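You operate a simulated robot arm through the tools that you are given. There is no shell and no other tool. Be economical: measure what you need, move in short steps, check, and stop when the job is done.

You are at the controls of a simulated robot arm. One attempt, no reset.

JOB
Take the top case off the pallet's stack and gauge what is left.
Fine: raise the purple height arm, case on the brown-edged table, arm down to the last case's top, then park it up. Set down upright: shut case.
Where things are to end (x, y in the base frame): shut case within 0.06 m of [0.52, -0.28].

It is judged by the outcome, as a careful person would: the job done as asked, and still so three seconds after it is handed in. It fails if anything else is knocked over, pushed out of place, dropped, spilled or broken.

ROBOT AND FRAMES
A 6-joint arm with a two-finger parallel gripper on a trunk, on a base that drives. Base frame: it is fixed to the floor where the robot stands at the start and does not move with it; the origin is under the middle of the robot, x ahead of it, y to its left, z up; the surface under the hand at the start is at about z = 0.72. Units: m, degrees, N and s.
With the tool pointing down near the work surface it reaches from about 0.26 to 0.68 m from the robot's upright axis, wherever it stands. Its first joint turns from -166.0 to 166.0 degrees. Places, roughly: purple height arm [0.6, 0.1, 0.8]; top of the brown-edged table [0.8, -0.4, 0.7]. Payload 1.57 kg.
The tool frame sits at the grasp point between the pads (the TCP): z along the fingers, y along the line on which they close. The tips reach 0.03 m beyond it. The gripper opens to 0.11 m. The fingers are 0.024 m wide and 0.012 m thick; the gripper's body (0.048 by 0.112 m) begins 0.078 m behind the TCP.
Orientation is that of the tool frame in the base frame, as a unit quaternion [x, y, z, w]. With the fingers straight down and closing along the base's y, the tool's x points along the base's -x, its y along +y and its z along -z.

CONTROLS
- The arm moves only by the tool play_rows. Its argument "increments" is a list of rows, each a list of 2 entries, a list of its own where there are three numbers: the shift along the tool's x, y, z in units of 250 mm (1.0 is 250 mm), then the turn, a rotation vector about the tool's x, y, z in units of 120 degrees (1.0 is 120 degrees). In form: [[[dx, dy, dz], [wx, wy, wz]], ...]. A call has 1 to 10 rows; each row is the pose to reach, as a shift and turn from the pose commanded when the call began, along the tool's axes at that moment. "jaw" is the finger opening in m, from 0 to 0.11, set as the call begins (left out, the last holds). A call with a number of a shift or a turn outside -1 to 1 is refused whole. A row lasts 0.2 s, in which the tool goes at most 0.05 m and 8.6 degrees; a call with a longer step from one row to the next is refused whole, and so is a gripper value outside its range. Where a pose cannot be reached the arm comes as near as it can. A force on the tool above 50 N (or 10 N above the force at the start of the call, whichever is more), or a blocked arm, ends the call early, and 0.2 s more pass. The fingers move at their own pace (about 0.108 m/s each) and stop on an object; they squeeze with about 24 N. The grip force told is the motor's: it shows also when the fingers shut on nothing. Time passes only in rows, and 0.2 s behind the last, so rows that repeat a pose let the fingers close. The reply holds the time, the measured pose of the TCP, the force on the tool along the base axes, the opening and the grip force, in the units named above and with some noise, with the torque about the TCP (base axes, N m) and any sound that the robot's microphone picked up.
- Cameras (640 x 400 px; columns grow to the right, rows downward): "scene" is now at [0.0482, 0.1364, 1.5611]; the picture's right is [-0.20, -0.98, 0.00], its down [-0.74, 0.16, -0.65] and it looks along [0.64, -0.13, -0.76] (base axes); focal length 290 px, centre (320, 200). "wrist" rides on the gripper at [0.07, 0.016, -0.141] in the tool frame; the picture's right is [-0.23, 0.97, 0.00], its down [-0.85, -0.20, -0.48] and it looks along [-0.47, -0.11, 0.88] (tool axes); focal length 222 px, centre (320, 200). There is no depth. A picture from a camera that has moved, and an enlarged one, comes with that camera's place and axes in the base frame and with its lens. The place of the scene camera against the robot may be out by one fixed shift of up to 0.025 m in any direction.
- grab_frame(camera): a new picture of that camera. The clock stands still meanwhile.
- slide_trunk(by): slides the trunk up (or, below 0, down) by that many m; the arm and the scene camera ride with it, the base frame stays. It gives what a move gives, with no picture.
- steer(legs): drives the robot by 1 to 6 legs, each [ahead, left, turn to the left] in m, m and degrees, along the robot's own axes; the way and the turn of a leg run together, so that a leg with both is an arc; at most 1.5 m and 180 degrees a leg. The arm and the cameras ride along, it lands a little off, and it stops where it bumps. It gives what a move gives.
- head_to(pan, tilt): turns the head with the scene camera to pan (to the left, within 120 degrees either way) and tilt (down, from -29 to 69), counted from straight ahead of the robot. It gives what a move gives.
- enlarge(camera, box): a new picture of the part [left, top, right, bottom] of that camera's present view, enlarged. The clock stands still meanwhile.
- sign_off(): hands the job in; it is judged then, once.

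Work in short steps. Places have to be worked out from the pictures, the camera data and where the tool is seen: move nearer, look again, correct. Check each grasp and each placing, and mend what went wrong. You have 120 turns and 98 pictures in all, those below and enlarged ones among them. Open the gripper and draw the arm clear of the work before you hand the job in, unless the task says otherwise; then end with one line.

The tools are called after "Call:" as name(argument=value, ...) on one line, values as JSON. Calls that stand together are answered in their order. play_rows: Moves the arm, as the interface text tells. Its arguments: {"type":"object","properties":{"increments":{"type":"array","items":{"type":"array"}},"jaw":{"type":"number"}},"required":["increments"]} The other tools are called the same way: slide_trunk (by) slides the trunk up or down; steer (legs) drives the base; head_to (pan, tilt) turns the head that bears the scene camera; grab_frame (camera) takes a picture; enlarge (camera, box) takes an enlarged picture of a part of a camera's view; sign_off () hands the job in.

At the start:

```text
t: 0.0
position: [0.5038, -0.1253, 1.0795]
ee_rot: [0.0, 1.0, 0.0, 0.0]
force: [1.1, 0.9, 0.1]
wrist_torque: [0.0, -0.04, 0.0]
opening: 0.11
grasp_force: 0.0
trunk travel left (down, up): [-0.15, 0.44]
robot x, y, heading: [0.0002, 0.0005, -0.3]
head pan, tilt: [-11.8, 49.4]
```

scene: 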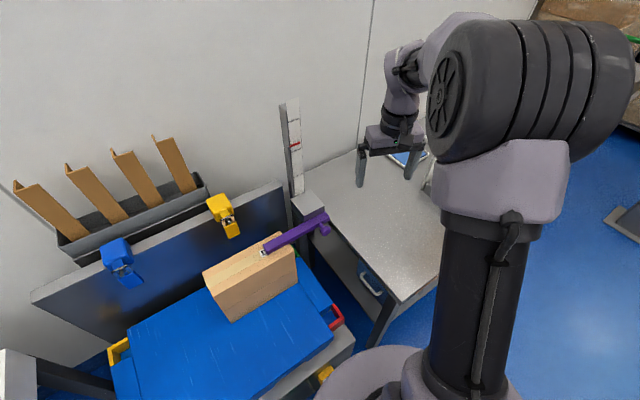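
wrist: 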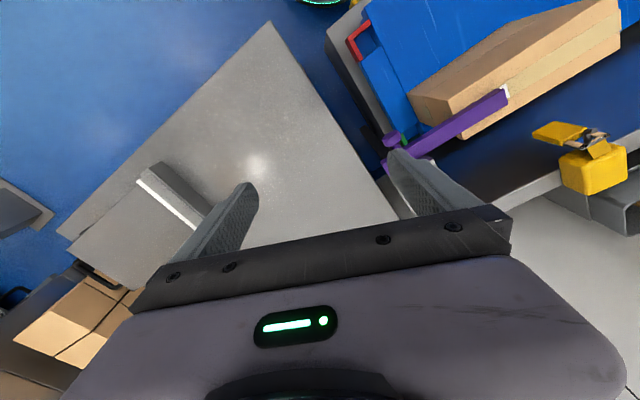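

The scene shows a blue pallet/case with a wooden case on it and a purple arm resting on the case's top, sliding on a scale post. I zoom in to understand it.

Call:
enlarge(camera="scene", box=[180, 90, 400, 230])

Call:
enlarge(camera="scene", box=[100, 180, 420, 400])

Call:
enlarge(camera="wrist", box=[320, 0, 640, 200])

```text
2.86 times, centred on (290, 160) of scene
camera zoom: at [0.0482, 0.1364, 1.5611], right [-0.2, -0.98, 0.0], down [-0.74, 0.16, -0.65], along [0.64, -0.13, -0.76], focal length 828 px, centre (406, 314)
```

zoom: 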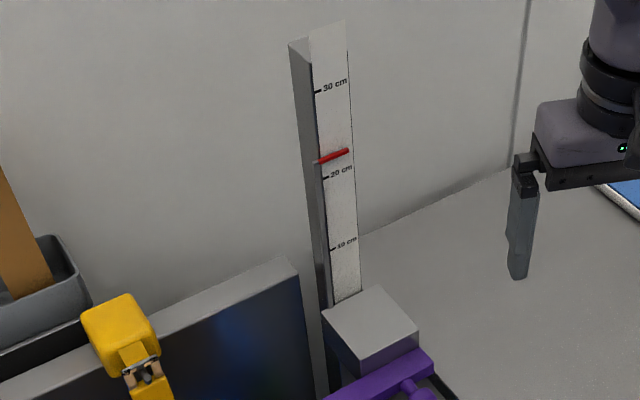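

```text
1.82 times, centred on (260, 290) of scene
camera zoom: at [0.0482, 0.1364, 1.5611], right [-0.2, -0.98, 0.0], down [-0.74, 0.16, -0.65], along [0.64, -0.13, -0.76], focal length 527 px, centre (429, 36)
```

zoom: 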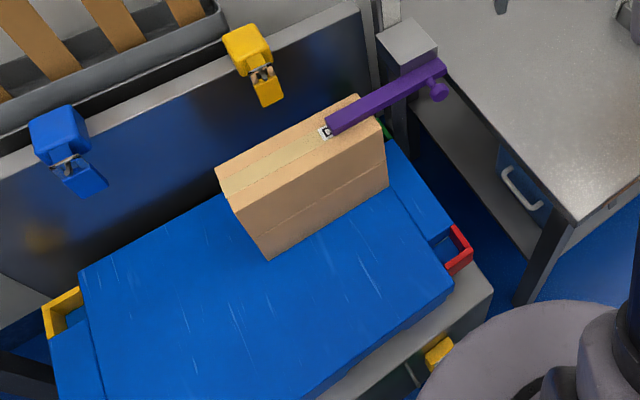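

```text
2.00 times, centred on (480, 100) of wrist
camera zoom: at [0.4343, -0.1098, 1.2208], right [0.23, 0.97, 0.0], down [0.85, -0.2, 0.48], along [0.47, -0.11, -0.88], focal length 444 px, centre (0, 400)
```

zoom: 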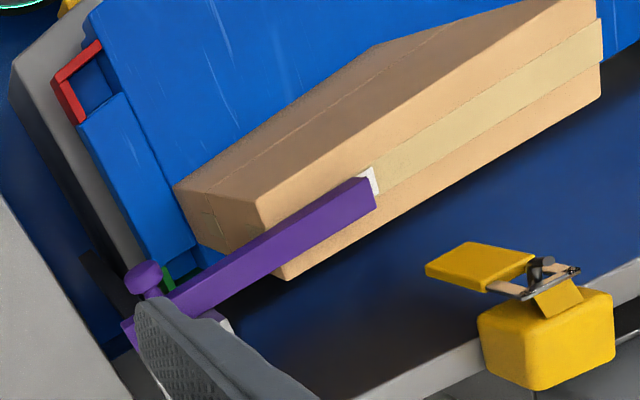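

The case seems to be a stack next to a scale post. I look round for the table's edge colour and view the stack better.

Call:
head_to(pan=20, tilt=55)

Call:
grab_frame(camera="scene")

Call:
head_to(pan=-45, tilt=45)

Call:
grab_frame(camera="scene")

```text
t: 1.0
position: [0.503, -0.1248, 1.0785]
ee_rot: [0.0, 1.0, 0.0, 0.001]
force: [0.2, 0.3, 0.2]
wrist_torque: [-0.02, -0.03, 0.0]
opening: 0.1101
grasp_force: 0.0
trunk travel left (down, up): [-0.15, 0.44]
robot x, y, heading: [0.001, -0.0001, -0.1]
head pan, tilt: [20.0, 55.0]
```

```text
92 pictures are left
camera scene: at [0.0401, 0.1769, 1.5538], right [0.34, -0.94, 0.0], down [-0.77, -0.28, -0.57], along [0.54, 0.2, -0.82], focal length 290 px, centre (320, 200)
```

scene: 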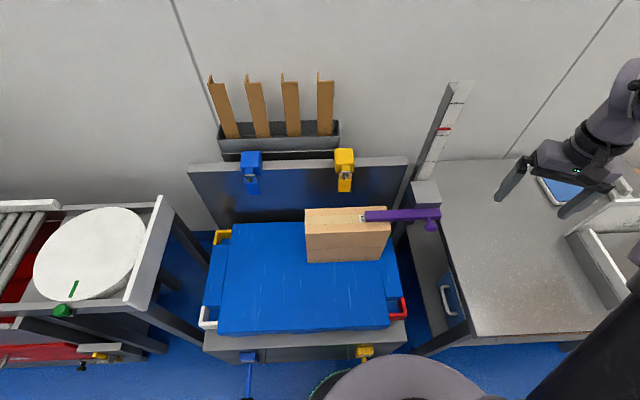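

```text
t: 2.3
position: [0.5036, -0.1262, 1.0795]
ee_rot: [0.0, 1.0, 0.0, 0.0]
force: [0.1, 0.1, 0.8]
wrist_torque: [0.01, -0.02, 0.01]
opening: 0.1102
grasp_force: 0.1
trunk travel left (down, up): [-0.15, 0.44]
robot x, y, heading: [0.0019, 0.0018, -0.1]
head pan, tilt: [-45.0, 45.0]
```

```text
91 pictures are left
camera scene: at [0.0298, 0.0948, 1.5672], right [-0.71, -0.71, 0.0], down [-0.5, 0.5, -0.71], along [0.5, -0.5, -0.71], focal length 290 px, centre (320, 200)
```

scene: 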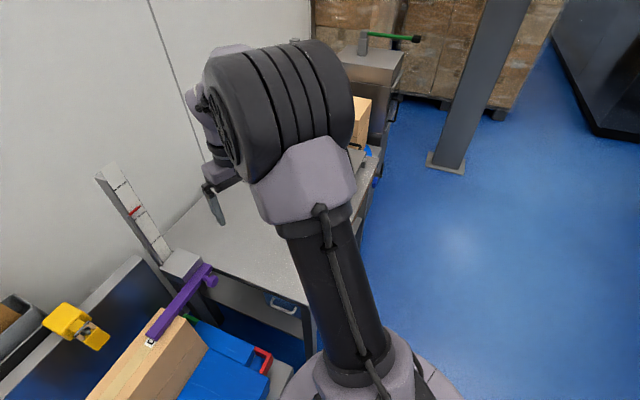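

The gray table is right of the stack. I turn back to the stack and zoom in on the case, to tell one case from two.

Call:
head_to(pan=15, tilt=50)

Call:
grab_frame(camera="scene")

Call:
enlarge(camera="scene", box=[240, 180, 440, 310])

Call:
enlarge(camera="scene", box=[420, 100, 640, 380])

```text
t: 3.6
position: [0.5038, -0.1252, 1.0801]
ee_rot: [0.0, 1.0, 0.0, 0.001]
force: [-0.1, 0.0, -0.3]
wrist_torque: [-0.01, -0.01, 0.0]
opening: 0.11
grasp_force: 0.1
trunk travel left (down, up): [-0.15, 0.44]
robot x, y, heading: [-0.0006, 0.0014, 0.1]
head pan, tilt: [15.0, 50.0]
```

```text
90 pictures are left
camera scene: at [0.0467, 0.1722, 1.5603], right [0.26, -0.97, 0.0], down [-0.74, -0.2, -0.64], along [0.62, 0.17, -0.77], focal length 290 px, centre (320, 200)
```

scene: 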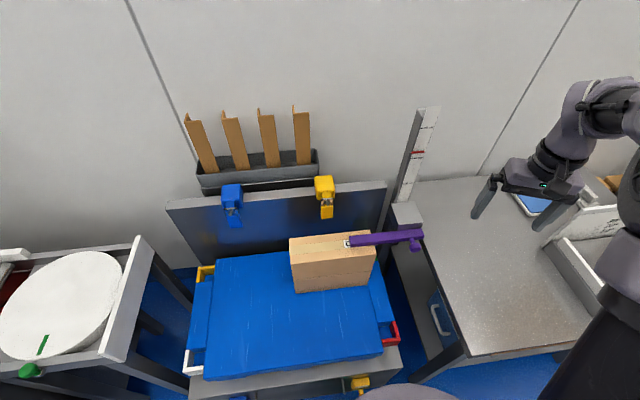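

```text
3.08 times, centred on (340, 245) of scene
camera zoom: at [0.0467, 0.1722, 1.5603], right [0.26, -0.97, 0.0], down [-0.74, -0.2, -0.64], along [0.62, 0.17, -0.77], focal length 891 px, centre (258, 62)
```

zoom: 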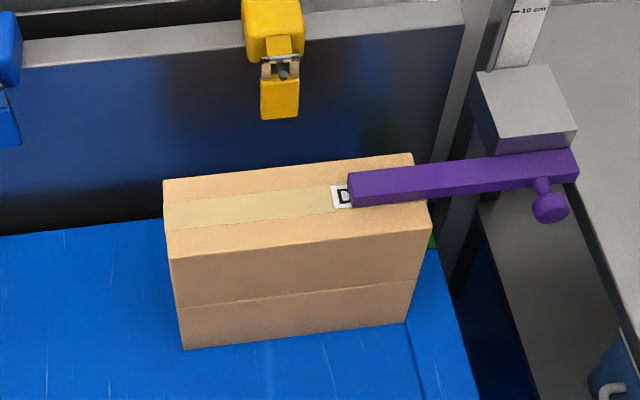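

```text
1.43 times, centred on (530, 240) of scene
camera zoom: at [0.0467, 0.1722, 1.5603], right [0.26, -0.97, 0.0], down [-0.74, -0.2, -0.64], along [0.62, 0.17, -0.77], focal length 414 px, centre (20, 143)
```

zoom: 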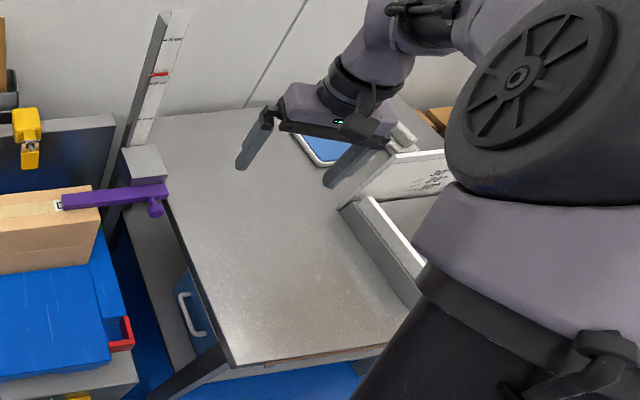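

There are two ~0.115 m high cases (seam visible), about 0.08 m wide, with the purple bar's free end at about (0.54, 0.21, 0.77), slider block near (0.63, 0). I move the hand over to look with the wrist camera from above.

Call:
play_rows(increments=[[[0.048, 0.18, 0.016], [0, 0, 0]], [[0.096, 0.36, 0.032], [0, 0, 0]], [[0.144, 0.54, 0.048], [0, 0, 0]], [[0.192, 0.72, 0.064], [0, 0, 0]], [[0.24, 0.9, 0.08], [0, 0, 0]]])

Call:
grab_frame(camera="wrist")

Call:
grab_frame(camera="scene")

```text
t: 4.8
position: [0.4445, 0.1011, 1.059]
ee_rot: [0.0, 1.0, 0.0, 0.0]
force: [0.1, 0.8, -0.3]
wrist_torque: [-0.01, -0.02, 0.0]
opening: 0.1101
grasp_force: 0.0
trunk travel left (down, up): [-0.15, 0.44]
robot x, y, heading: [0.0034, -0.0049, 0.1]
head pan, tilt: [15.0, 50.0]
```

```text
87 pictures are left
camera wrist: at [0.3751, 0.1171, 1.2009], right [0.23, 0.97, 0.0], down [0.85, -0.2, 0.48], along [0.47, -0.11, -0.88], focal length 222 px, centre (320, 200)
```

wrist: 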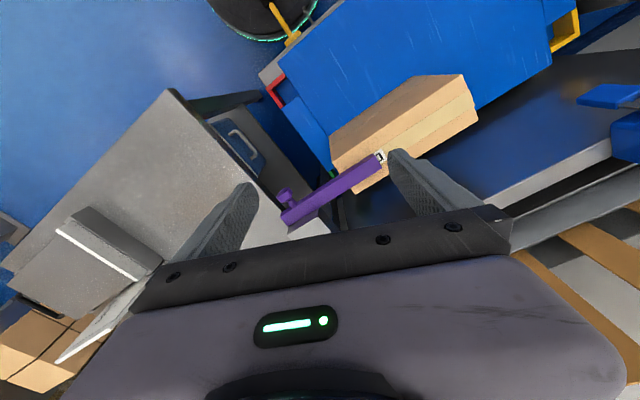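

```text
86 pictures are left
camera scene: at [0.0465, 0.1729, 1.5602], right [0.26, -0.97, 0.0], down [-0.74, -0.2, -0.64], along [0.62, 0.17, -0.77], focal length 290 px, centre (320, 200)
```

scene: 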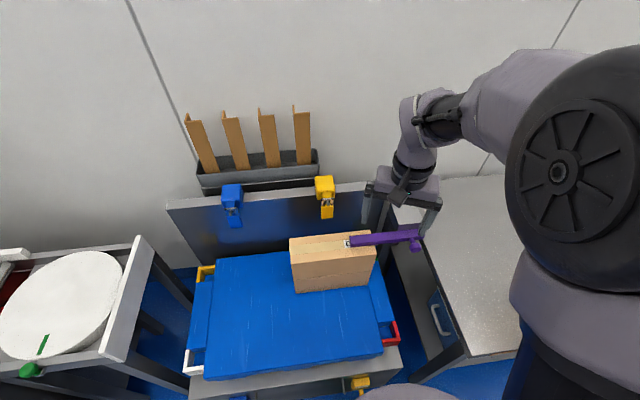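

Call:
enlarge(camera="wrist", box=[240, 70, 500, 240])

```text
2.35 times, centred on (370, 155) of wrist
camera zoom: at [0.3751, 0.1171, 1.2009], right [0.23, 0.97, 0.0], down [0.85, -0.2, 0.48], along [0.47, -0.11, -0.88], focal length 523 px, centre (202, 306)
```

zoom: 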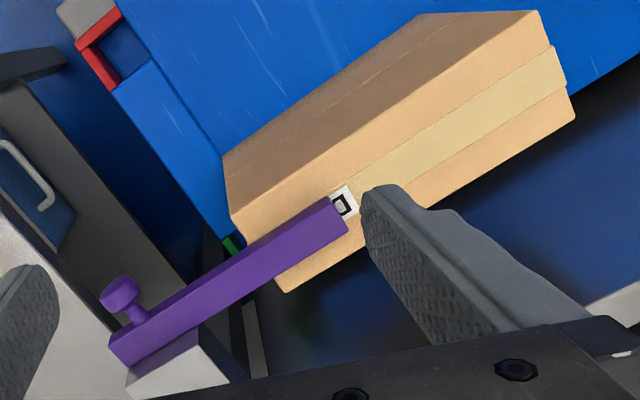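

Wrist view gives: bar centreline from (0.544, 0.197) to (0.636, −0.027), yaw such that its normal points (0.925, 0.38); the top case centre is (0.523, 0.253), 0.275×0.092, same yaw. I go above the bar between case and block, turning the fingers to close across it.

Call:
play_rows(increments=[[[-0.075, -0.013, 0.07], [0, 0, 0.0705]], [[-0.15, -0.026, 0.14], [0, 0, 0.141]], [[-0.225, -0.039, 0.21], [0, 0, 0.2115]], [[-0.3, -0.052, 0.28], [0, 0, 0.282]], [[-0.375, -0.065, 0.35], [0, 0, 0.3525]], [[-0.45, -0.078, 0.42], [0, 0, 0.423]], [[-0.525, -0.091, 0.48], [0, 0, 0.4935]], [[-0.6, -0.104, 0.56], [0, 0, 0.564]]], jaw=0.075)

Call:
grab_frame(camera="wrist")

Call:
grab_frame(camera="scene")

```text
t: 6.6
position: [0.593, 0.0735, 0.9198]
ee_rot: [0.558, 0.83, 0.001, 0.0]
force: [0.0, 0.1, 0.2]
wrist_torque: [0.0, 0.03, 0.06]
opening: 0.075
grasp_force: 0.1
trunk travel left (down, up): [-0.15, 0.44]
robot x, y, heading: [0.0013, 0.0017, -0.2]
head pan, tilt: [15.0, 50.0]
```

```text
84 pictures are left
camera wrist: at [0.5828, 0.1435, 1.0613], right [0.99, 0.16, 0.0], down [0.14, -0.87, 0.48], along [0.07, -0.47, -0.88], focal length 222 px, centre (320, 200)
```

wrist: 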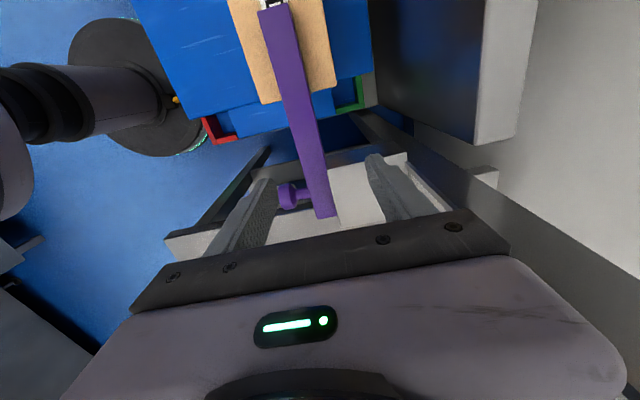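

```text
83 pictures are left
camera scene: at [0.0471, 0.1722, 1.5603], right [0.26, -0.97, 0.0], down [-0.74, -0.2, -0.64], along [0.62, 0.17, -0.77], focal length 290 px, centre (320, 200)
```

scene: 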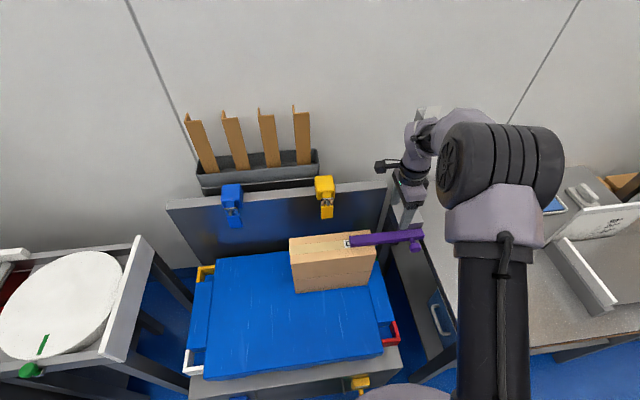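

The bar appears ~1–2 cm nearer than computed; I zoom to pin down its place and height.

Call:
enlarge(camera="wrist", box=[180, 0, 460, 240])

```text
1.67 times, centred on (320, 120) of wrist
camera zoom: at [0.5828, 0.1435, 1.0613], right [0.99, 0.16, 0.0], down [0.14, -0.87, 0.48], along [0.07, -0.47, -0.88], focal length 370 px, centre (320, 333)
```

zoom: 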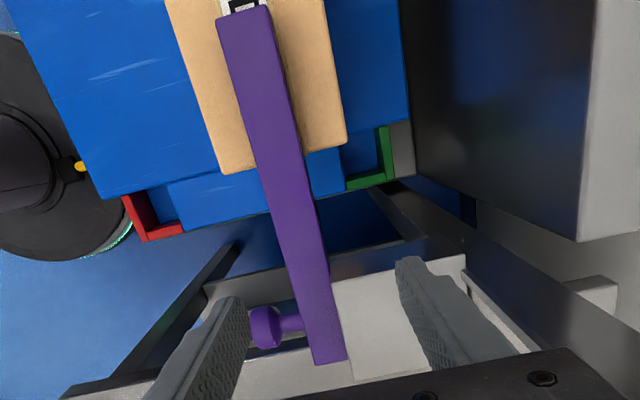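

Two wrist views triangulate well: bar top z≈0.8045, centreline (0.531,0.192)→(0.615,−0.017), case top z≈0.786 with centre (0.511,0.242). I descend onto the bar at (0.578, 0.076).

Call:
play_rows(increments=[[[0.032, -0.052, 0.1], [0, 0, 0]], [[0.032, -0.052, 0.25], [0, 0, 0]], [[0.032, -0.052, 0.4], [0, 0, 0]], [[0.032, -0.052, 0.512], [0, 0, 0]]])

Call:
grab_frame(camera="wrist")

```text
t: 7.6
position: [0.5792, 0.0765, 0.7913]
ee_rot: [0.557, 0.831, 0.0, 0.0]
force: [0.4, 0.1, -1.1]
wrist_torque: [0.0, 0.01, -0.01]
opening: 0.0749
grasp_force: 0.1
trunk travel left (down, up): [-0.15, 0.44]
robot x, y, heading: [0.0005, -0.001, -0.0]
head pan, tilt: [15.0, 50.0]
```

```text
81 pictures are left
camera wrist: at [0.5678, 0.1463, 0.9321], right [0.99, 0.16, 0.0], down [0.14, -0.87, 0.48], along [0.08, -0.47, -0.88], focal length 222 px, centre (320, 200)
```

wrist: 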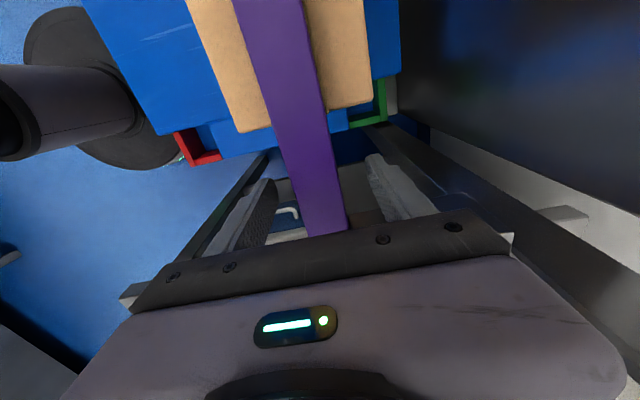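

The bar sits between the pads. I close on it.

Call:
play_rows(increments=[[[0, 0, 0], [0, 0, 0]], [[0, 0, 0], [0, 0, 0]], [[0, 0, 0], [0, 0, 0]]], jaw=0.0)

```text
t: 8.4
position: [0.5781, 0.0768, 0.7907]
ee_rot: [0.556, 0.831, -0.001, 0.0]
force: [4.9, 2.0, -3.2]
wrist_torque: [0.05, -0.37, 0.55]
opening: 0.0298
grasp_force: 39.6
trunk travel left (down, up): [-0.15, 0.44]
robot x, y, heading: [0.0021, -0.0001, -0.1]
head pan, tilt: [15.0, 50.0]
```

Gripped at 0.030 m width. I lift gently 3 cm and watch the force.

Call:
play_rows(increments=[[[0, 0, -0.03], [0, 0, 0]], [[0, 0, -0.06], [0, 0, 0]], [[0, 0, -0.09], [0, 0, 0]], [[0, 0, -0.12], [0, 0, 0]]])

Call:
grab_frame(camera="scene")

Call:
grab_frame(camera="wrist")

```text
t: 9.4
position: [0.5779, 0.0768, 0.8206]
ee_rot: [0.556, 0.831, -0.001, -0.001]
force: [3.1, 4.0, -8.8]
wrist_torque: [0.23, 0.03, 0.66]
opening: 0.0298
grasp_force: 39.0
trunk travel left (down, up): [-0.15, 0.44]
robot x, y, heading: [-0.0007, -0.0008, 0.1]
head pan, tilt: [15.0, 50.0]
```

```text
80 pictures are left
camera scene: at [0.0481, 0.1727, 1.5602], right [0.26, -0.97, 0.0], down [-0.74, -0.2, -0.64], along [0.62, 0.17, -0.77], focal length 290 px, centre (320, 200)
```

scene: 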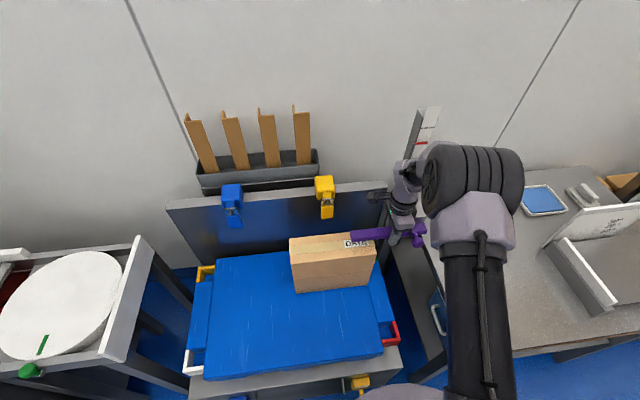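

```text
79 pictures are left
camera wrist: at [0.5685, 0.1466, 0.9621], right [0.99, 0.16, 0.0], down [0.14, -0.87, 0.48], along [0.08, -0.47, -0.88], focal length 222 px, centre (320, 200)
```

wrist: 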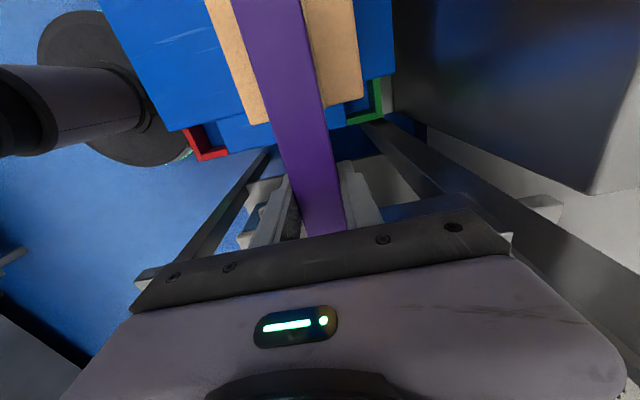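

It slides up with the hand (~6 N). I check the post and red marker.

Call:
enlarge(camera="scene", box=[320, 90, 480, 260])

```text
2.35 times, centred on (400, 175) of scene
camera zoom: at [0.0481, 0.1727, 1.5602], right [0.26, -0.97, 0.0], down [-0.74, -0.2, -0.64], along [0.62, 0.17, -0.77], focal length 682 px, centre (132, 259)
```

zoom: 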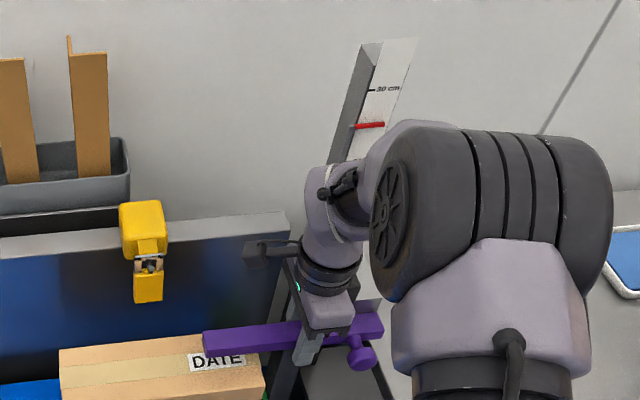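

The red mark is the pointer: it went 22 → ~25 cm, so it reads stack height (two 11 cm cases). I raise further by 9 cm, then ease down 5 mm to see from the force whether friction would hold it.

Call:
play_rows(increments=[[[0, 0, -0.06], [0, 0, 0]], [[0, 0, -0.12], [0, 0, 0]], [[0, 0, -0.18], [0, 0, 0]], [[0, 0, -0.24], [0, 0, 0]], [[0, 0, -0.3], [0, 0, 0]], [[0, 0, -0.36], [0, 0, 0]]])

Call:
play_rows(increments=[[[0, 0, 0.01], [0, 0, 0]], [[0, 0, 0.02], [0, 0, 0]]])

```text
t: 10.8
position: [0.5813, 0.0767, 0.9158]
ee_rot: [0.558, 0.83, 0.004, 0.003]
force: [0.3, -0.4, 2.2]
wrist_torque: [-0.01, 0.07, 0.0]
opening: 0.0001
grasp_force: 21.6
trunk travel left (down, up): [-0.15, 0.44]
robot x, y, heading: [-0.0005, 0.0024, -0.2]
head pan, tilt: [15.0, 50.0]
```

```text
t: 11.4
position: [0.5795, 0.0754, 0.9058]
ee_rot: [0.557, 0.831, 0.001, 0.001]
force: [0.5, 0.9, 1.1]
wrist_torque: [0.03, -0.01, 0.0]
opening: 0.0
grasp_force: 21.8
trunk travel left (down, up): [-0.15, 0.44]
robot x, y, heading: [0.0016, -0.0021, -0.2]
head pan, tilt: [15.0, 50.0]
```

The bar slipped out of the fingers on the way up. I look at where it is now.

Call:
grab_frame(camera="wrist")

Call:
enlarge(camera="scene", box=[280, 90, 480, 260])

```text
77 pictures are left
camera wrist: at [0.5679, 0.146, 1.0481], right [0.99, 0.16, 0.0], down [0.14, -0.87, 0.48], along [0.08, -0.47, -0.88], focal length 222 px, centre (320, 200)
```

wrist: 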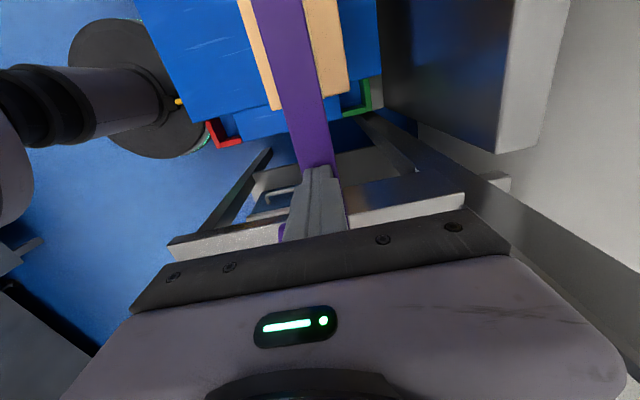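

```text
2.35 times, centred on (380, 175) of scene
camera zoom: at [0.0469, 0.1723, 1.5604], right [0.26, -0.97, 0.0], down [-0.74, -0.2, -0.64], along [0.62, 0.17, -0.77], focal length 682 px, centre (179, 259)
```

zoom: 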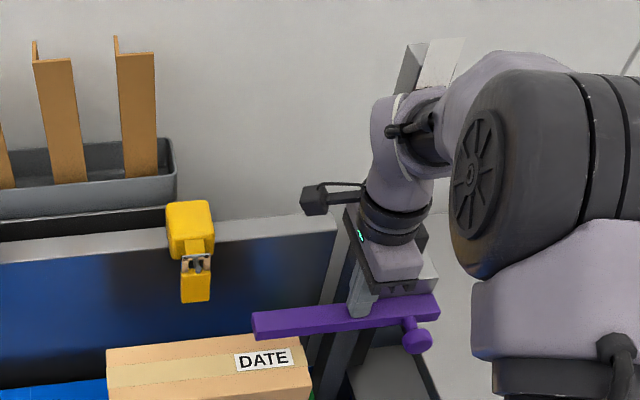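

The bar stayed up where it slipped (holds by friction). I zoom to gauge its height now.

Call:
enlarge(camera="wrist", box=[220, 0, 400, 180])

```text
2.22 times, centred on (310, 90) of wrist
camera zoom: at [0.5679, 0.146, 1.0481], right [0.99, 0.16, 0.0], down [0.14, -0.87, 0.48], along [0.08, -0.47, -0.88], focal length 494 px, centre (342, 444)
```

zoom: 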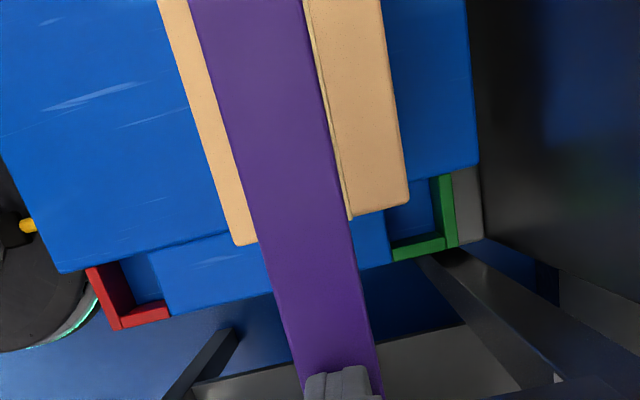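

Bar top is now ≈0.87 (bottom ≈0.85, about 6.5 cm clear above the case) and stays. I rise, open fully and move above the top case's centre.

Call:
play_rows(increments=[[[0, 0, -0.18], [0, 0, 0]], [[0, 0, -0.36], [0, 0, 0]], [[0.188, -0.002, -0.36], [0, 0, 0]], [[0.376, -0.002, -0.36], [0, 0, 0]], [[0.564, -0.002, -0.36], [0, 0, 0]], [[0.752, -0.002, -0.36], [0, 0, 0]]], jaw=0.11)

Call:
grab_frame(camera="wrist")

Call:
enlarge(camera="scene", box=[260, 90, 480, 310])

```text
t: 12.8
position: [0.5066, 0.2524, 0.996]
ee_rot: [0.556, 0.831, 0.0, 0.0]
force: [-0.3, -0.5, 0.3]
wrist_torque: [0.01, -0.03, 0.01]
opening: 0.11
grasp_force: 0.1
trunk travel left (down, up): [-0.15, 0.44]
robot x, y, heading: [0.004, 0.0009, 0.3]
head pan, tilt: [15.0, 50.0]
```

```text
74 pictures are left
camera wrist: at [0.4947, 0.321, 1.1371], right [0.99, 0.16, 0.0], down [0.14, -0.87, 0.48], along [0.08, -0.47, -0.88], focal length 222 px, centre (320, 200)
```

wrist: 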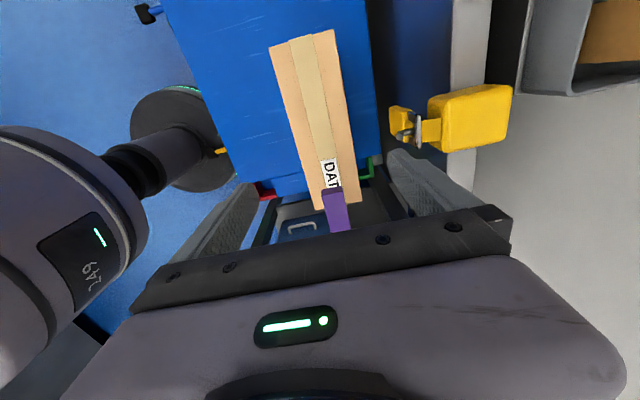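

```text
1.82 times, centred on (370, 200) of scene
camera zoom: at [0.0464, 0.1729, 1.5602], right [0.26, -0.97, 0.0], down [-0.74, -0.2, -0.64], along [0.62, 0.17, -0.77], focal length 527 px, centre (229, 200)
```

zoom: 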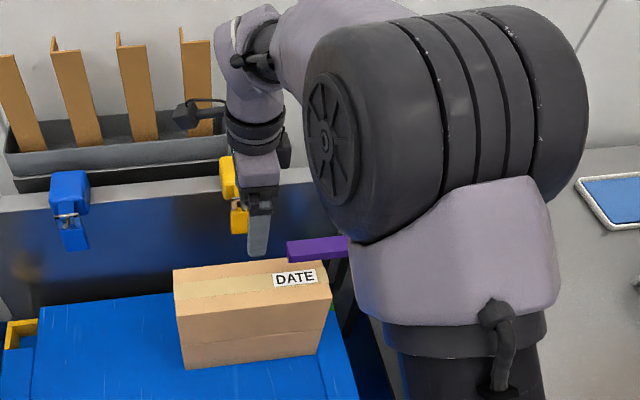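

The case centreline checks within 2 mm of the hand and the bar is clear to the right. I descend around the case.

Call:
play_rows(increments=[[[0, 0.006, 0.15], [0, 0, 0]], [[0, 0.006, 0.3], [0, 0, 0]], [[0, 0.006, 0.45], [0, 0, 0]], [[0, 0.006, 0.56], [0, 0, 0]], [[0, 0.006, 0.66], [0, 0, 0]]])

Call:
grab_frame(camera="wrist")

```text
t: 14.0
position: [0.5085, 0.2514, 0.8313]
ee_rot: [0.557, 0.831, 0.0, 0.0]
force: [0.6, 0.1, 0.1]
wrist_torque: [-0.03, 0.01, -0.03]
opening: 0.11
grasp_force: 0.1
trunk travel left (down, up): [-0.15, 0.44]
robot x, y, heading: [0.0008, -0.0037, -0.1]
head pan, tilt: [15.0, 50.0]
```

```text
72 pictures are left
camera wrist: at [0.4973, 0.3206, 0.9728], right [0.99, 0.16, 0.0], down [0.14, -0.87, 0.48], along [0.08, -0.47, -0.88], focal length 222 px, centre (320, 200)
```

wrist: 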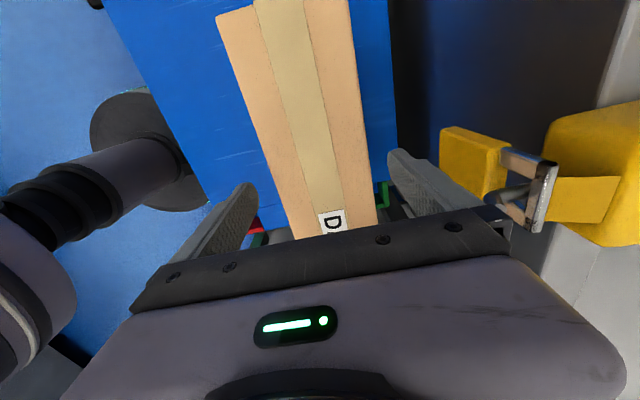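

The case is centred between the fingertips. I lower to grasp height and close.

Call:
play_rows(increments=[[[0, 0, 0.08], [0, 0, 0]], [[0, 0, 0.16], [0, 0, 0]], [[0, 0, 0.24], [0, 0, 0]], [[0, 0, 0.34], [0, 0, 0]]])

Call:
play_rows(increments=[[[0, 0, 0], [0, 0, 0]], [[0, 0, 0], [0, 0, 0]], [[0, 0, 0], [0, 0, 0]]], jaw=0.06)

```text
t: 15.0
position: [0.5068, 0.2507, 0.7482]
ee_rot: [0.557, 0.831, 0.001, 0.0]
force: [-0.3, -0.6, 0.1]
wrist_torque: [0.01, 0.0, -0.02]
opening: 0.1103
grasp_force: 0.0
trunk travel left (down, up): [-0.15, 0.44]
robot x, y, heading: [0.0043, 0.003, 0.0]
head pan, tilt: [15.0, 50.0]
```

```text
t: 15.8
position: [0.5082, 0.252, 0.747]
ee_rot: [0.557, 0.83, 0.0, 0.0]
force: [2.1, 1.4, 2.2]
wrist_torque: [0.31, 0.09, 0.21]
opening: 0.0898
grasp_force: 24.4
trunk travel left (down, up): [-0.15, 0.44]
robot x, y, heading: [-0.0006, -0.0008, 0.2]
head pan, tilt: [15.0, 50.0]
```

Gripped at 0.090 m. I lift 2.5 cm slowly (bar is 6 cm above) and check.

Call:
play_rows(increments=[[[0, 0, -0.02], [0, 0, 0]], [[0, 0, -0.04], [0, 0, 0]], [[0, 0, -0.06], [0, 0, 0]], [[0, 0, -0.08], [0, 0, 0]], [[0, 0, -0.1], [0, 0, 0]]])

Call:
enlarge(camera="scene", box=[260, 90, 480, 310])

Call:
grab_frame(camera="wrist")

```text
t: 17.0
position: [0.5079, 0.2503, 0.7709]
ee_rot: [0.557, 0.831, -0.001, 0.0]
force: [-0.9, 0.5, -12.2]
wrist_torque: [0.1, 0.01, -0.01]
opening: 0.0899
grasp_force: 23.8
trunk travel left (down, up): [-0.15, 0.44]
robot x, y, heading: [-0.0016, 0.0006, 0.0]
head pan, tilt: [15.0, 50.0]
```

```text
1.82 times, centred on (370, 200) of scene
camera zoom: at [0.0477, 0.1727, 1.5602], right [0.26, -0.97, 0.0], down [-0.74, -0.2, -0.64], along [0.62, 0.17, -0.77], focal length 527 px, centre (229, 200)
```

zoom: 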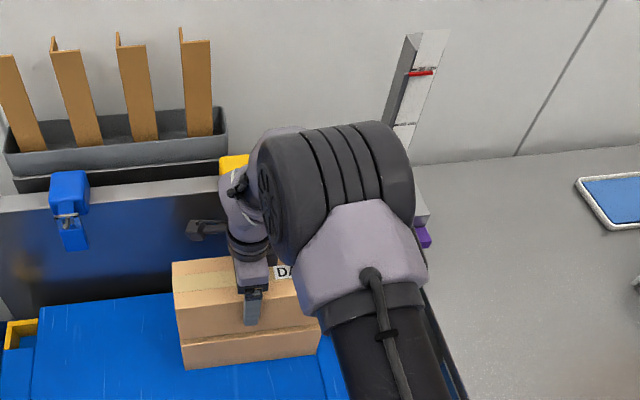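

```text
70 pictures are left
camera wrist: at [0.4975, 0.3206, 0.9121], right [0.99, 0.16, 0.0], down [0.14, -0.87, 0.48], along [0.08, -0.47, -0.88], focal length 222 px, centre (320, 200)
```

wrist: 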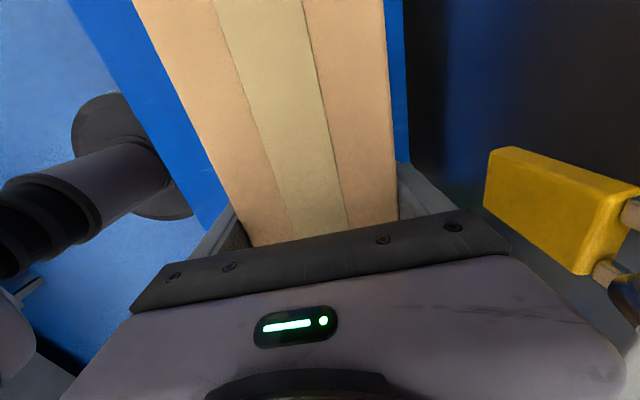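

Load ≈12 N. I check that just the upper case came up.

Call:
enlarge(camera="scene", box=[270, 210, 400, 310])

```text
4.00 times, centred on (335, 260) of scene
camera zoom: at [0.0477, 0.1727, 1.5602], right [0.26, -0.97, 0.0], down [-0.74, -0.2, -0.64], along [0.62, 0.17, -0.77], focal length 1159 px, centre (260, -40)
```

zoom: 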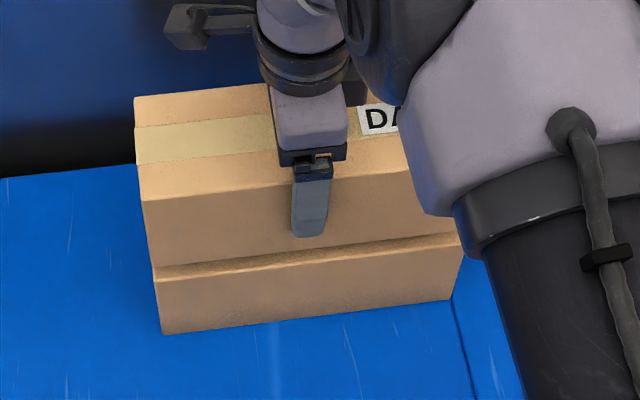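

Clear gap under the upper case; the lower one stayed put. I draw it towards the robot (away from under the bar), then raise it 0.10 m.

Call:
play_rows(increments=[[[0, -0.06, -0.02], [0, 0, 0]], [[0, -0.16, -0.03], [0, 0, 0]], [[0, -0.27, -0.03], [0, 0, 0]], [[0, -0.38, -0.03], [0, 0, 0]], [[0, -0.49, -0.03], [0, 0, 0]], [[0, -0.6, -0.06], [0, 0, 0]], [[0, -0.69, -0.15], [0, 0, 0]], [[0, -0.744, -0.25], [0, 0, 0]], [[0, -0.744, -0.34], [0, 0, 0]], [[0, -0.744, -0.4], [0, 0, 0]]])

Call:
grab_frame(camera="scene")

```text
t: 19.2
position: [0.3362, 0.179, 0.8721]
ee_rot: [0.557, 0.83, -0.001, 0.0]
force: [0.0, -0.3, -12.2]
wrist_torque: [0.07, 0.07, -0.04]
opening: 0.0899
grasp_force: 24.2
trunk travel left (down, up): [-0.15, 0.44]
robot x, y, heading: [0.0004, -0.0004, 0.3]
head pan, tilt: [15.0, 50.0]
```

```text
68 pictures are left
camera scene: at [0.0472, 0.1725, 1.5602], right [0.26, -0.97, 0.0], down [-0.74, -0.2, -0.64], along [0.62, 0.17, -0.77], focal length 290 px, centre (320, 200)
```

scene: 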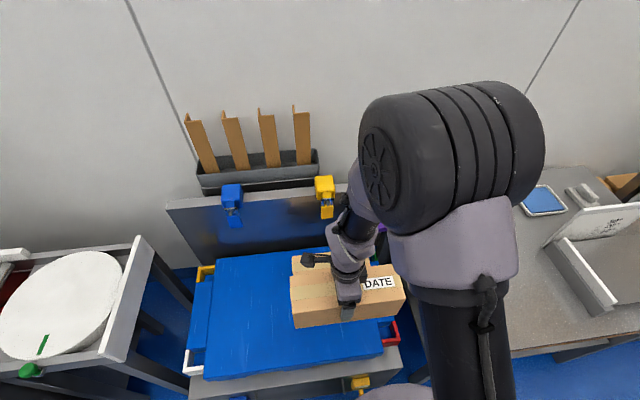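

Case held level and clear. I carry it along its own long axis toward the table.

Call:
play_rows(increments=[[[-0.08, 0, 0], [0, 0, 0]], [[-0.2, 0, 0], [0, 0, 0]], [[-0.33, 0, 0], [0, 0, 0]], [[-0.46, 0, 0], [0, 0, 0]], [[-0.59, 0, 0], [0, 0, 0]], [[-0.72, 0, 0], [0, 0, 0]], [[-0.85, 0, 0], [0, 0, 0]], [[-0.95, 0, 0], [0, 0, 0]], [[-1.0, 0, 0], [0, 0, 0]]])

Call:
head_to(pan=-20, tilt=50)

Call:
grab_frame(camera="scene")

Call:
grab_frame(camera="wrist")

```text
t: 21.2
position: [0.4304, -0.0516, 0.8702]
ee_rot: [0.557, 0.831, 0.0, 0.0]
force: [-0.1, -0.9, -13.6]
wrist_torque: [0.08, 0.06, 0.0]
opening: 0.0902
grasp_force: 23.8
trunk travel left (down, up): [-0.15, 0.44]
robot x, y, heading: [-0.0026, -0.0019, 0.3]
head pan, tilt: [15.0, 50.0]
```

```text
t: 22.2
position: [0.4299, -0.0507, 0.8703]
ee_rot: [0.558, 0.83, 0.0, 0.0]
force: [-0.2, 0.1, -12.6]
wrist_torque: [0.04, 0.05, -0.01]
opening: 0.09
grasp_force: 23.6
trunk travel left (down, up): [-0.15, 0.44]
robot x, y, heading: [-0.0006, -0.0002, 0.0]
head pan, tilt: [-20.0, 50.0]
```

```text
67 pictures are left
camera scene: at [0.0456, 0.1259, 1.5602], right [-0.34, -0.94, 0.0], down [-0.72, 0.26, -0.64], along [0.6, -0.22, -0.77], focal length 290 px, centre (320, 200)
```

scene: 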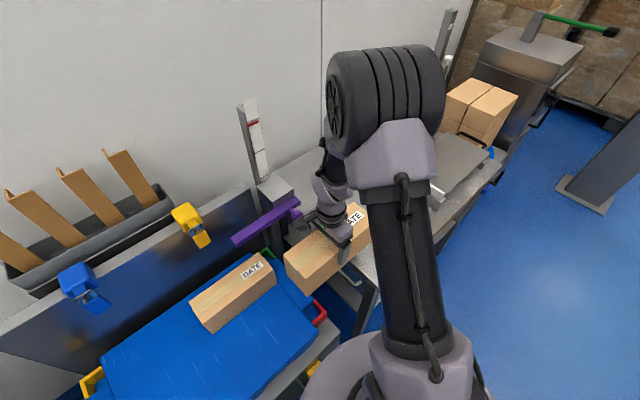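

```text
66 pictures are left
camera wrist: at [0.4202, 0.0183, 1.0124], right [0.99, 0.16, 0.0], down [0.14, -0.87, 0.48], along [0.08, -0.47, -0.88], focal length 222 px, centre (320, 200)
```

wrist: 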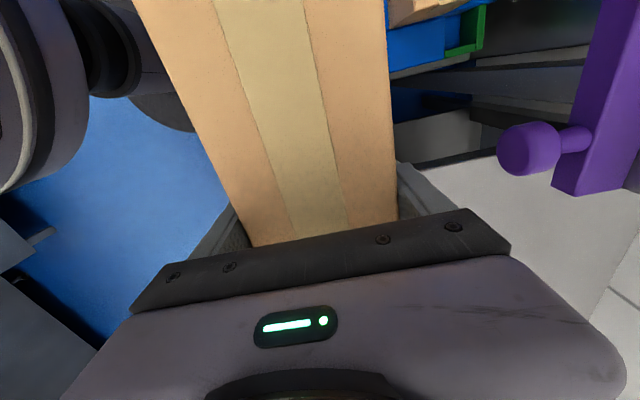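

Clear of the knob. I carry on to above the target (0.52, −0.28).

Call:
play_rows(increments=[[[-0.08, 0, 0], [0, 0, 0]], [[-0.2, 0, 0], [0, 0, 0]], [[-0.33, 0, 0], [0, 0, 0]], [[-0.46, 0, 0], [0, 0, 0]], [[-0.59, 0, 0], [0, 0, 0]], [[-0.72, 0, 0], [0, 0, 0]], [[-0.85, 0, 0], [0, 0, 0]], [[-0.94, 0, 0], [0, 0, 0]], [[-0.984, 0, 0], [0, 0, 0]]])

Call:
head_to(pan=0, tilt=50)

Call:
grab_frame(camera="scene")

Call:
grab_frame(camera="wrist")

```text
t: 24.2
position: [0.5247, -0.2786, 0.8707]
ee_rot: [0.558, 0.83, 0.0, 0.0]
force: [-0.1, -0.1, -12.7]
wrist_torque: [0.07, 0.06, 0.0]
opening: 0.0897
grasp_force: 23.8
trunk travel left (down, up): [-0.15, 0.44]
robot x, y, heading: [-0.0017, 0.0005, -0.0]
head pan, tilt: [-20.0, 50.0]
```

```text
t: 25.1
position: [0.5249, -0.2786, 0.8709]
ee_rot: [0.557, 0.83, 0.001, -0.001]
force: [0.0, 0.0, -12.1]
wrist_torque: [0.07, 0.01, -0.02]
opening: 0.09
grasp_force: 23.5
trunk travel left (down, up): [-0.15, 0.44]
robot x, y, heading: [0.0052, -0.0013, -0.2]
head pan, tilt: [0.0, 50.0]
```

```text
65 pictures are left
camera scene: at [0.0504, 0.1516, 1.5603], right [0.0, -1.0, 0.0], down [-0.77, 0.0, -0.64], along [0.64, 0.0, -0.77], focal length 290 px, centre (320, 200)
```

scene: 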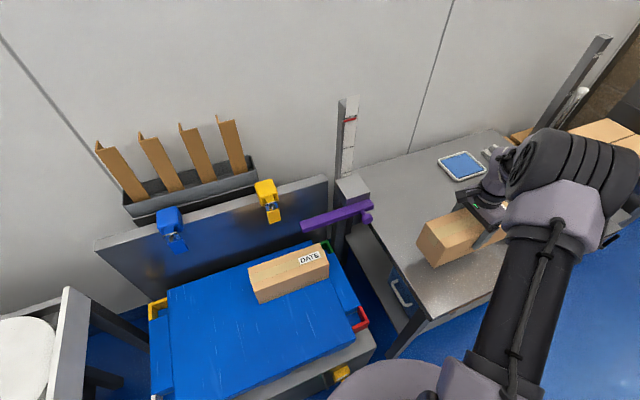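

```text
64 pictures are left
camera wrist: at [0.5142, -0.2089, 1.0125], right [0.99, 0.16, 0.0], down [0.14, -0.87, 0.48], along [0.08, -0.47, -0.88], focal length 222 px, centre (320, 200)
```

wrist: 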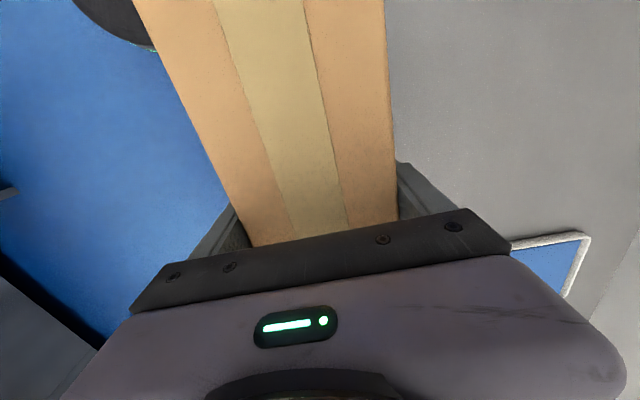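

Above the target. I lower to just over the table (≈1 cm gap expected) and check edges before touching.

Call:
play_rows(increments=[[[0, 0, 0.05], [0, 0, 0]], [[0, 0, 0.11], [0, 0, 0]], [[0, 0, 0.17], [0, 0, 0]], [[0, 0, 0.22], [0, 0, 0]], [[0, 0, 0.25], [0, 0, 0]]])

Call:
head_to(pan=-25, tilt=50)

Call:
grab_frame(camera="scene")

Call:
enlarge(camera="scene", box=[260, 160, 480, 340])

```text
t: 26.3
position: [0.5255, -0.2788, 0.8074]
ee_rot: [0.557, 0.83, 0.0, 0.0]
force: [0.1, 0.6, -12.6]
wrist_torque: [0.11, 0.01, -0.02]
opening: 0.0899
grasp_force: 24.0
trunk travel left (down, up): [-0.15, 0.44]
robot x, y, heading: [-0.0011, -0.0003, 0.1]
head pan, tilt: [0.0, 50.0]
```

```text
t: 27.2
position: [0.5261, -0.2788, 0.8074]
ee_rot: [0.557, 0.83, 0.0, 0.0]
force: [0.2, -0.1, -12.4]
wrist_torque: [0.07, 0.03, 0.01]
opening: 0.0902
grasp_force: 23.7
trunk travel left (down, up): [-0.15, 0.44]
robot x, y, heading: [0.0018, -0.0004, 0.2]
head pan, tilt: [-25.0, 50.0]
```

```text
63 pictures are left
camera scene: at [0.0432, 0.1192, 1.5603], right [-0.42, -0.91, 0.0], down [-0.69, 0.32, -0.64], along [0.58, -0.27, -0.77], focal length 290 px, centre (320, 200)
```

scene: 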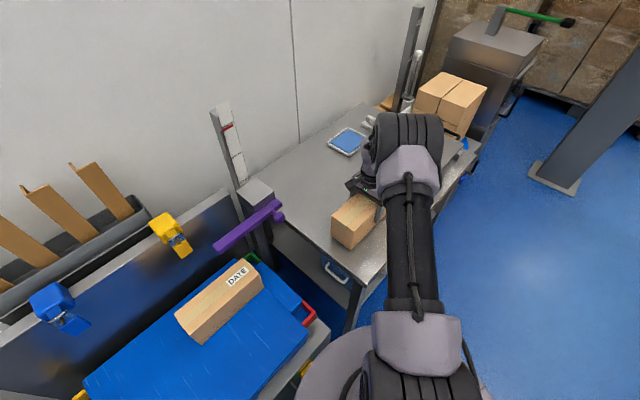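

```text
2.22 times, centred on (370, 250) of scene
camera zoom: at [0.0432, 0.1192, 1.5603], right [-0.42, -0.91, 0.0], down [-0.69, 0.32, -0.64], along [0.58, -0.27, -0.77], focal length 644 px, centre (209, 89)
```

zoom: 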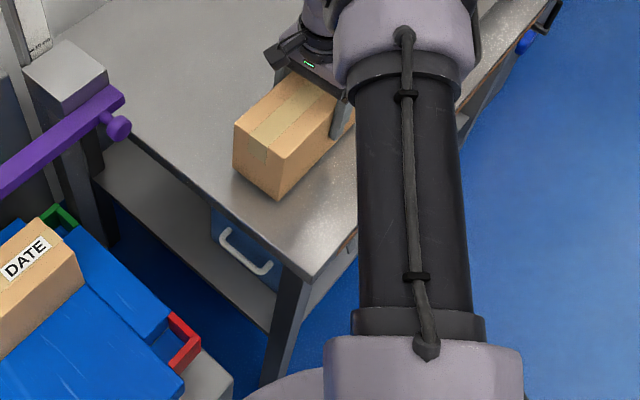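

Good margins to both table edges. I lower in small steps to contact.

Call:
play_rows(increments=[[[0, 0, 0.02], [0, 0, 0]], [[0, 0, 0.036], [0, 0, 0]], [[0, 0, 0.048], [0, 0, 0]], [[0, 0, 0.058], [0, 0, 0]]])

```text
t: 28.2
position: [0.5252, -0.279, 0.794]
ee_rot: [0.557, 0.831, 0.0, 0.0]
force: [0.5, 0.6, -1.8]
wrist_torque: [0.61, 0.74, 0.01]
opening: 0.0901
grasp_force: 24.5
trunk travel left (down, up): [-0.15, 0.44]
robot x, y, heading: [0.0016, 0.0002, -0.1]
head pan, tilt: [-25.0, 50.0]
```

Table carries most of the weight. A hair further, then open.

Call:
play_rows(increments=[[[0, 0, 0.004], [0, 0, 0]], [[0, 0, 0.008], [0, 0, 0]]])

Call:
play_rows(increments=[[[0, 0, 0], [0, 0, 0]], [[0, 0, 0], [0, 0, 0]]], jaw=0.11)

Call:
play_rows(increments=[[[0, 0, -0.1], [0, 0, 0]], [[0, 0, -0.25], [0, 0, 0]], [[0, 0, -0.4], [0, 0, 0]], [[0, 0, -0.55], [0, 0, 0]], [[0, 0, -0.7], [0, 0, 0]]])

Call:
grab_frame(camera="wrist")

Call:
enlarge(camera="scene", box=[180, 90, 480, 340])

```text
t: 28.8
position: [0.5249, -0.2787, 0.7963]
ee_rot: [0.557, 0.83, 0.0, 0.003]
force: [3.1, -2.5, 23.6]
wrist_torque: [-0.45, 1.44, -0.1]
opening: 0.0895
grasp_force: 24.1
trunk travel left (down, up): [-0.15, 0.44]
robot x, y, heading: [0.002, 0.0015, -0.2]
head pan, tilt: [-25.0, 50.0]
```

```text
t: 29.4
position: [0.5238, -0.2783, 0.7921]
ee_rot: [0.557, 0.83, 0.0, 0.0]
force: [0.7, 0.2, -0.1]
wrist_torque: [0.0, -0.01, -0.01]
opening: 0.1099
grasp_force: 0.0
trunk travel left (down, up): [-0.15, 0.44]
robot x, y, heading: [-0.0006, 0.0013, 0.4]
head pan, tilt: [-25.0, 50.0]
```

```text
t: 30.6
position: [0.5232, -0.2783, 0.9687]
ee_rot: [0.557, 0.831, 0.0, -0.001]
force: [-0.1, -1.1, -0.2]
wrist_torque: [-0.01, -0.04, -0.02]
opening: 0.1102
grasp_force: 0.1
trunk travel left (down, up): [-0.15, 0.44]
robot x, y, heading: [-0.0014, 0.0031, -0.1]
head pan, tilt: [-25.0, 50.0]
```

```text
61 pictures are left
camera wrist: at [0.5123, -0.2089, 1.1099], right [0.99, 0.16, 0.0], down [0.14, -0.87, 0.48], along [0.08, -0.47, -0.88], focal length 222 px, centre (320, 200)
```

wrist: 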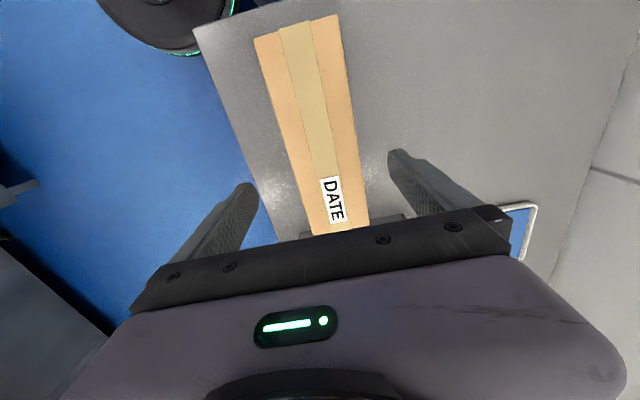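

```text
1.60 times, centred on (330, 215) of scene
camera zoom: at [0.0418, 0.1199, 1.5603], right [-0.42, -0.91, 0.0], down [-0.69, 0.32, -0.64], along [0.58, -0.27, -0.77], focal length 464 px, centre (304, 176)
```

zoom: 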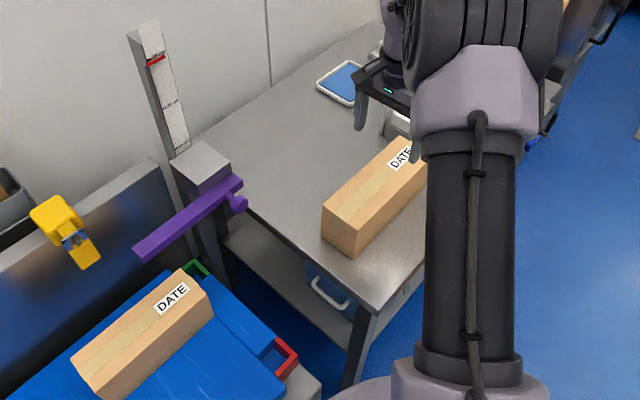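

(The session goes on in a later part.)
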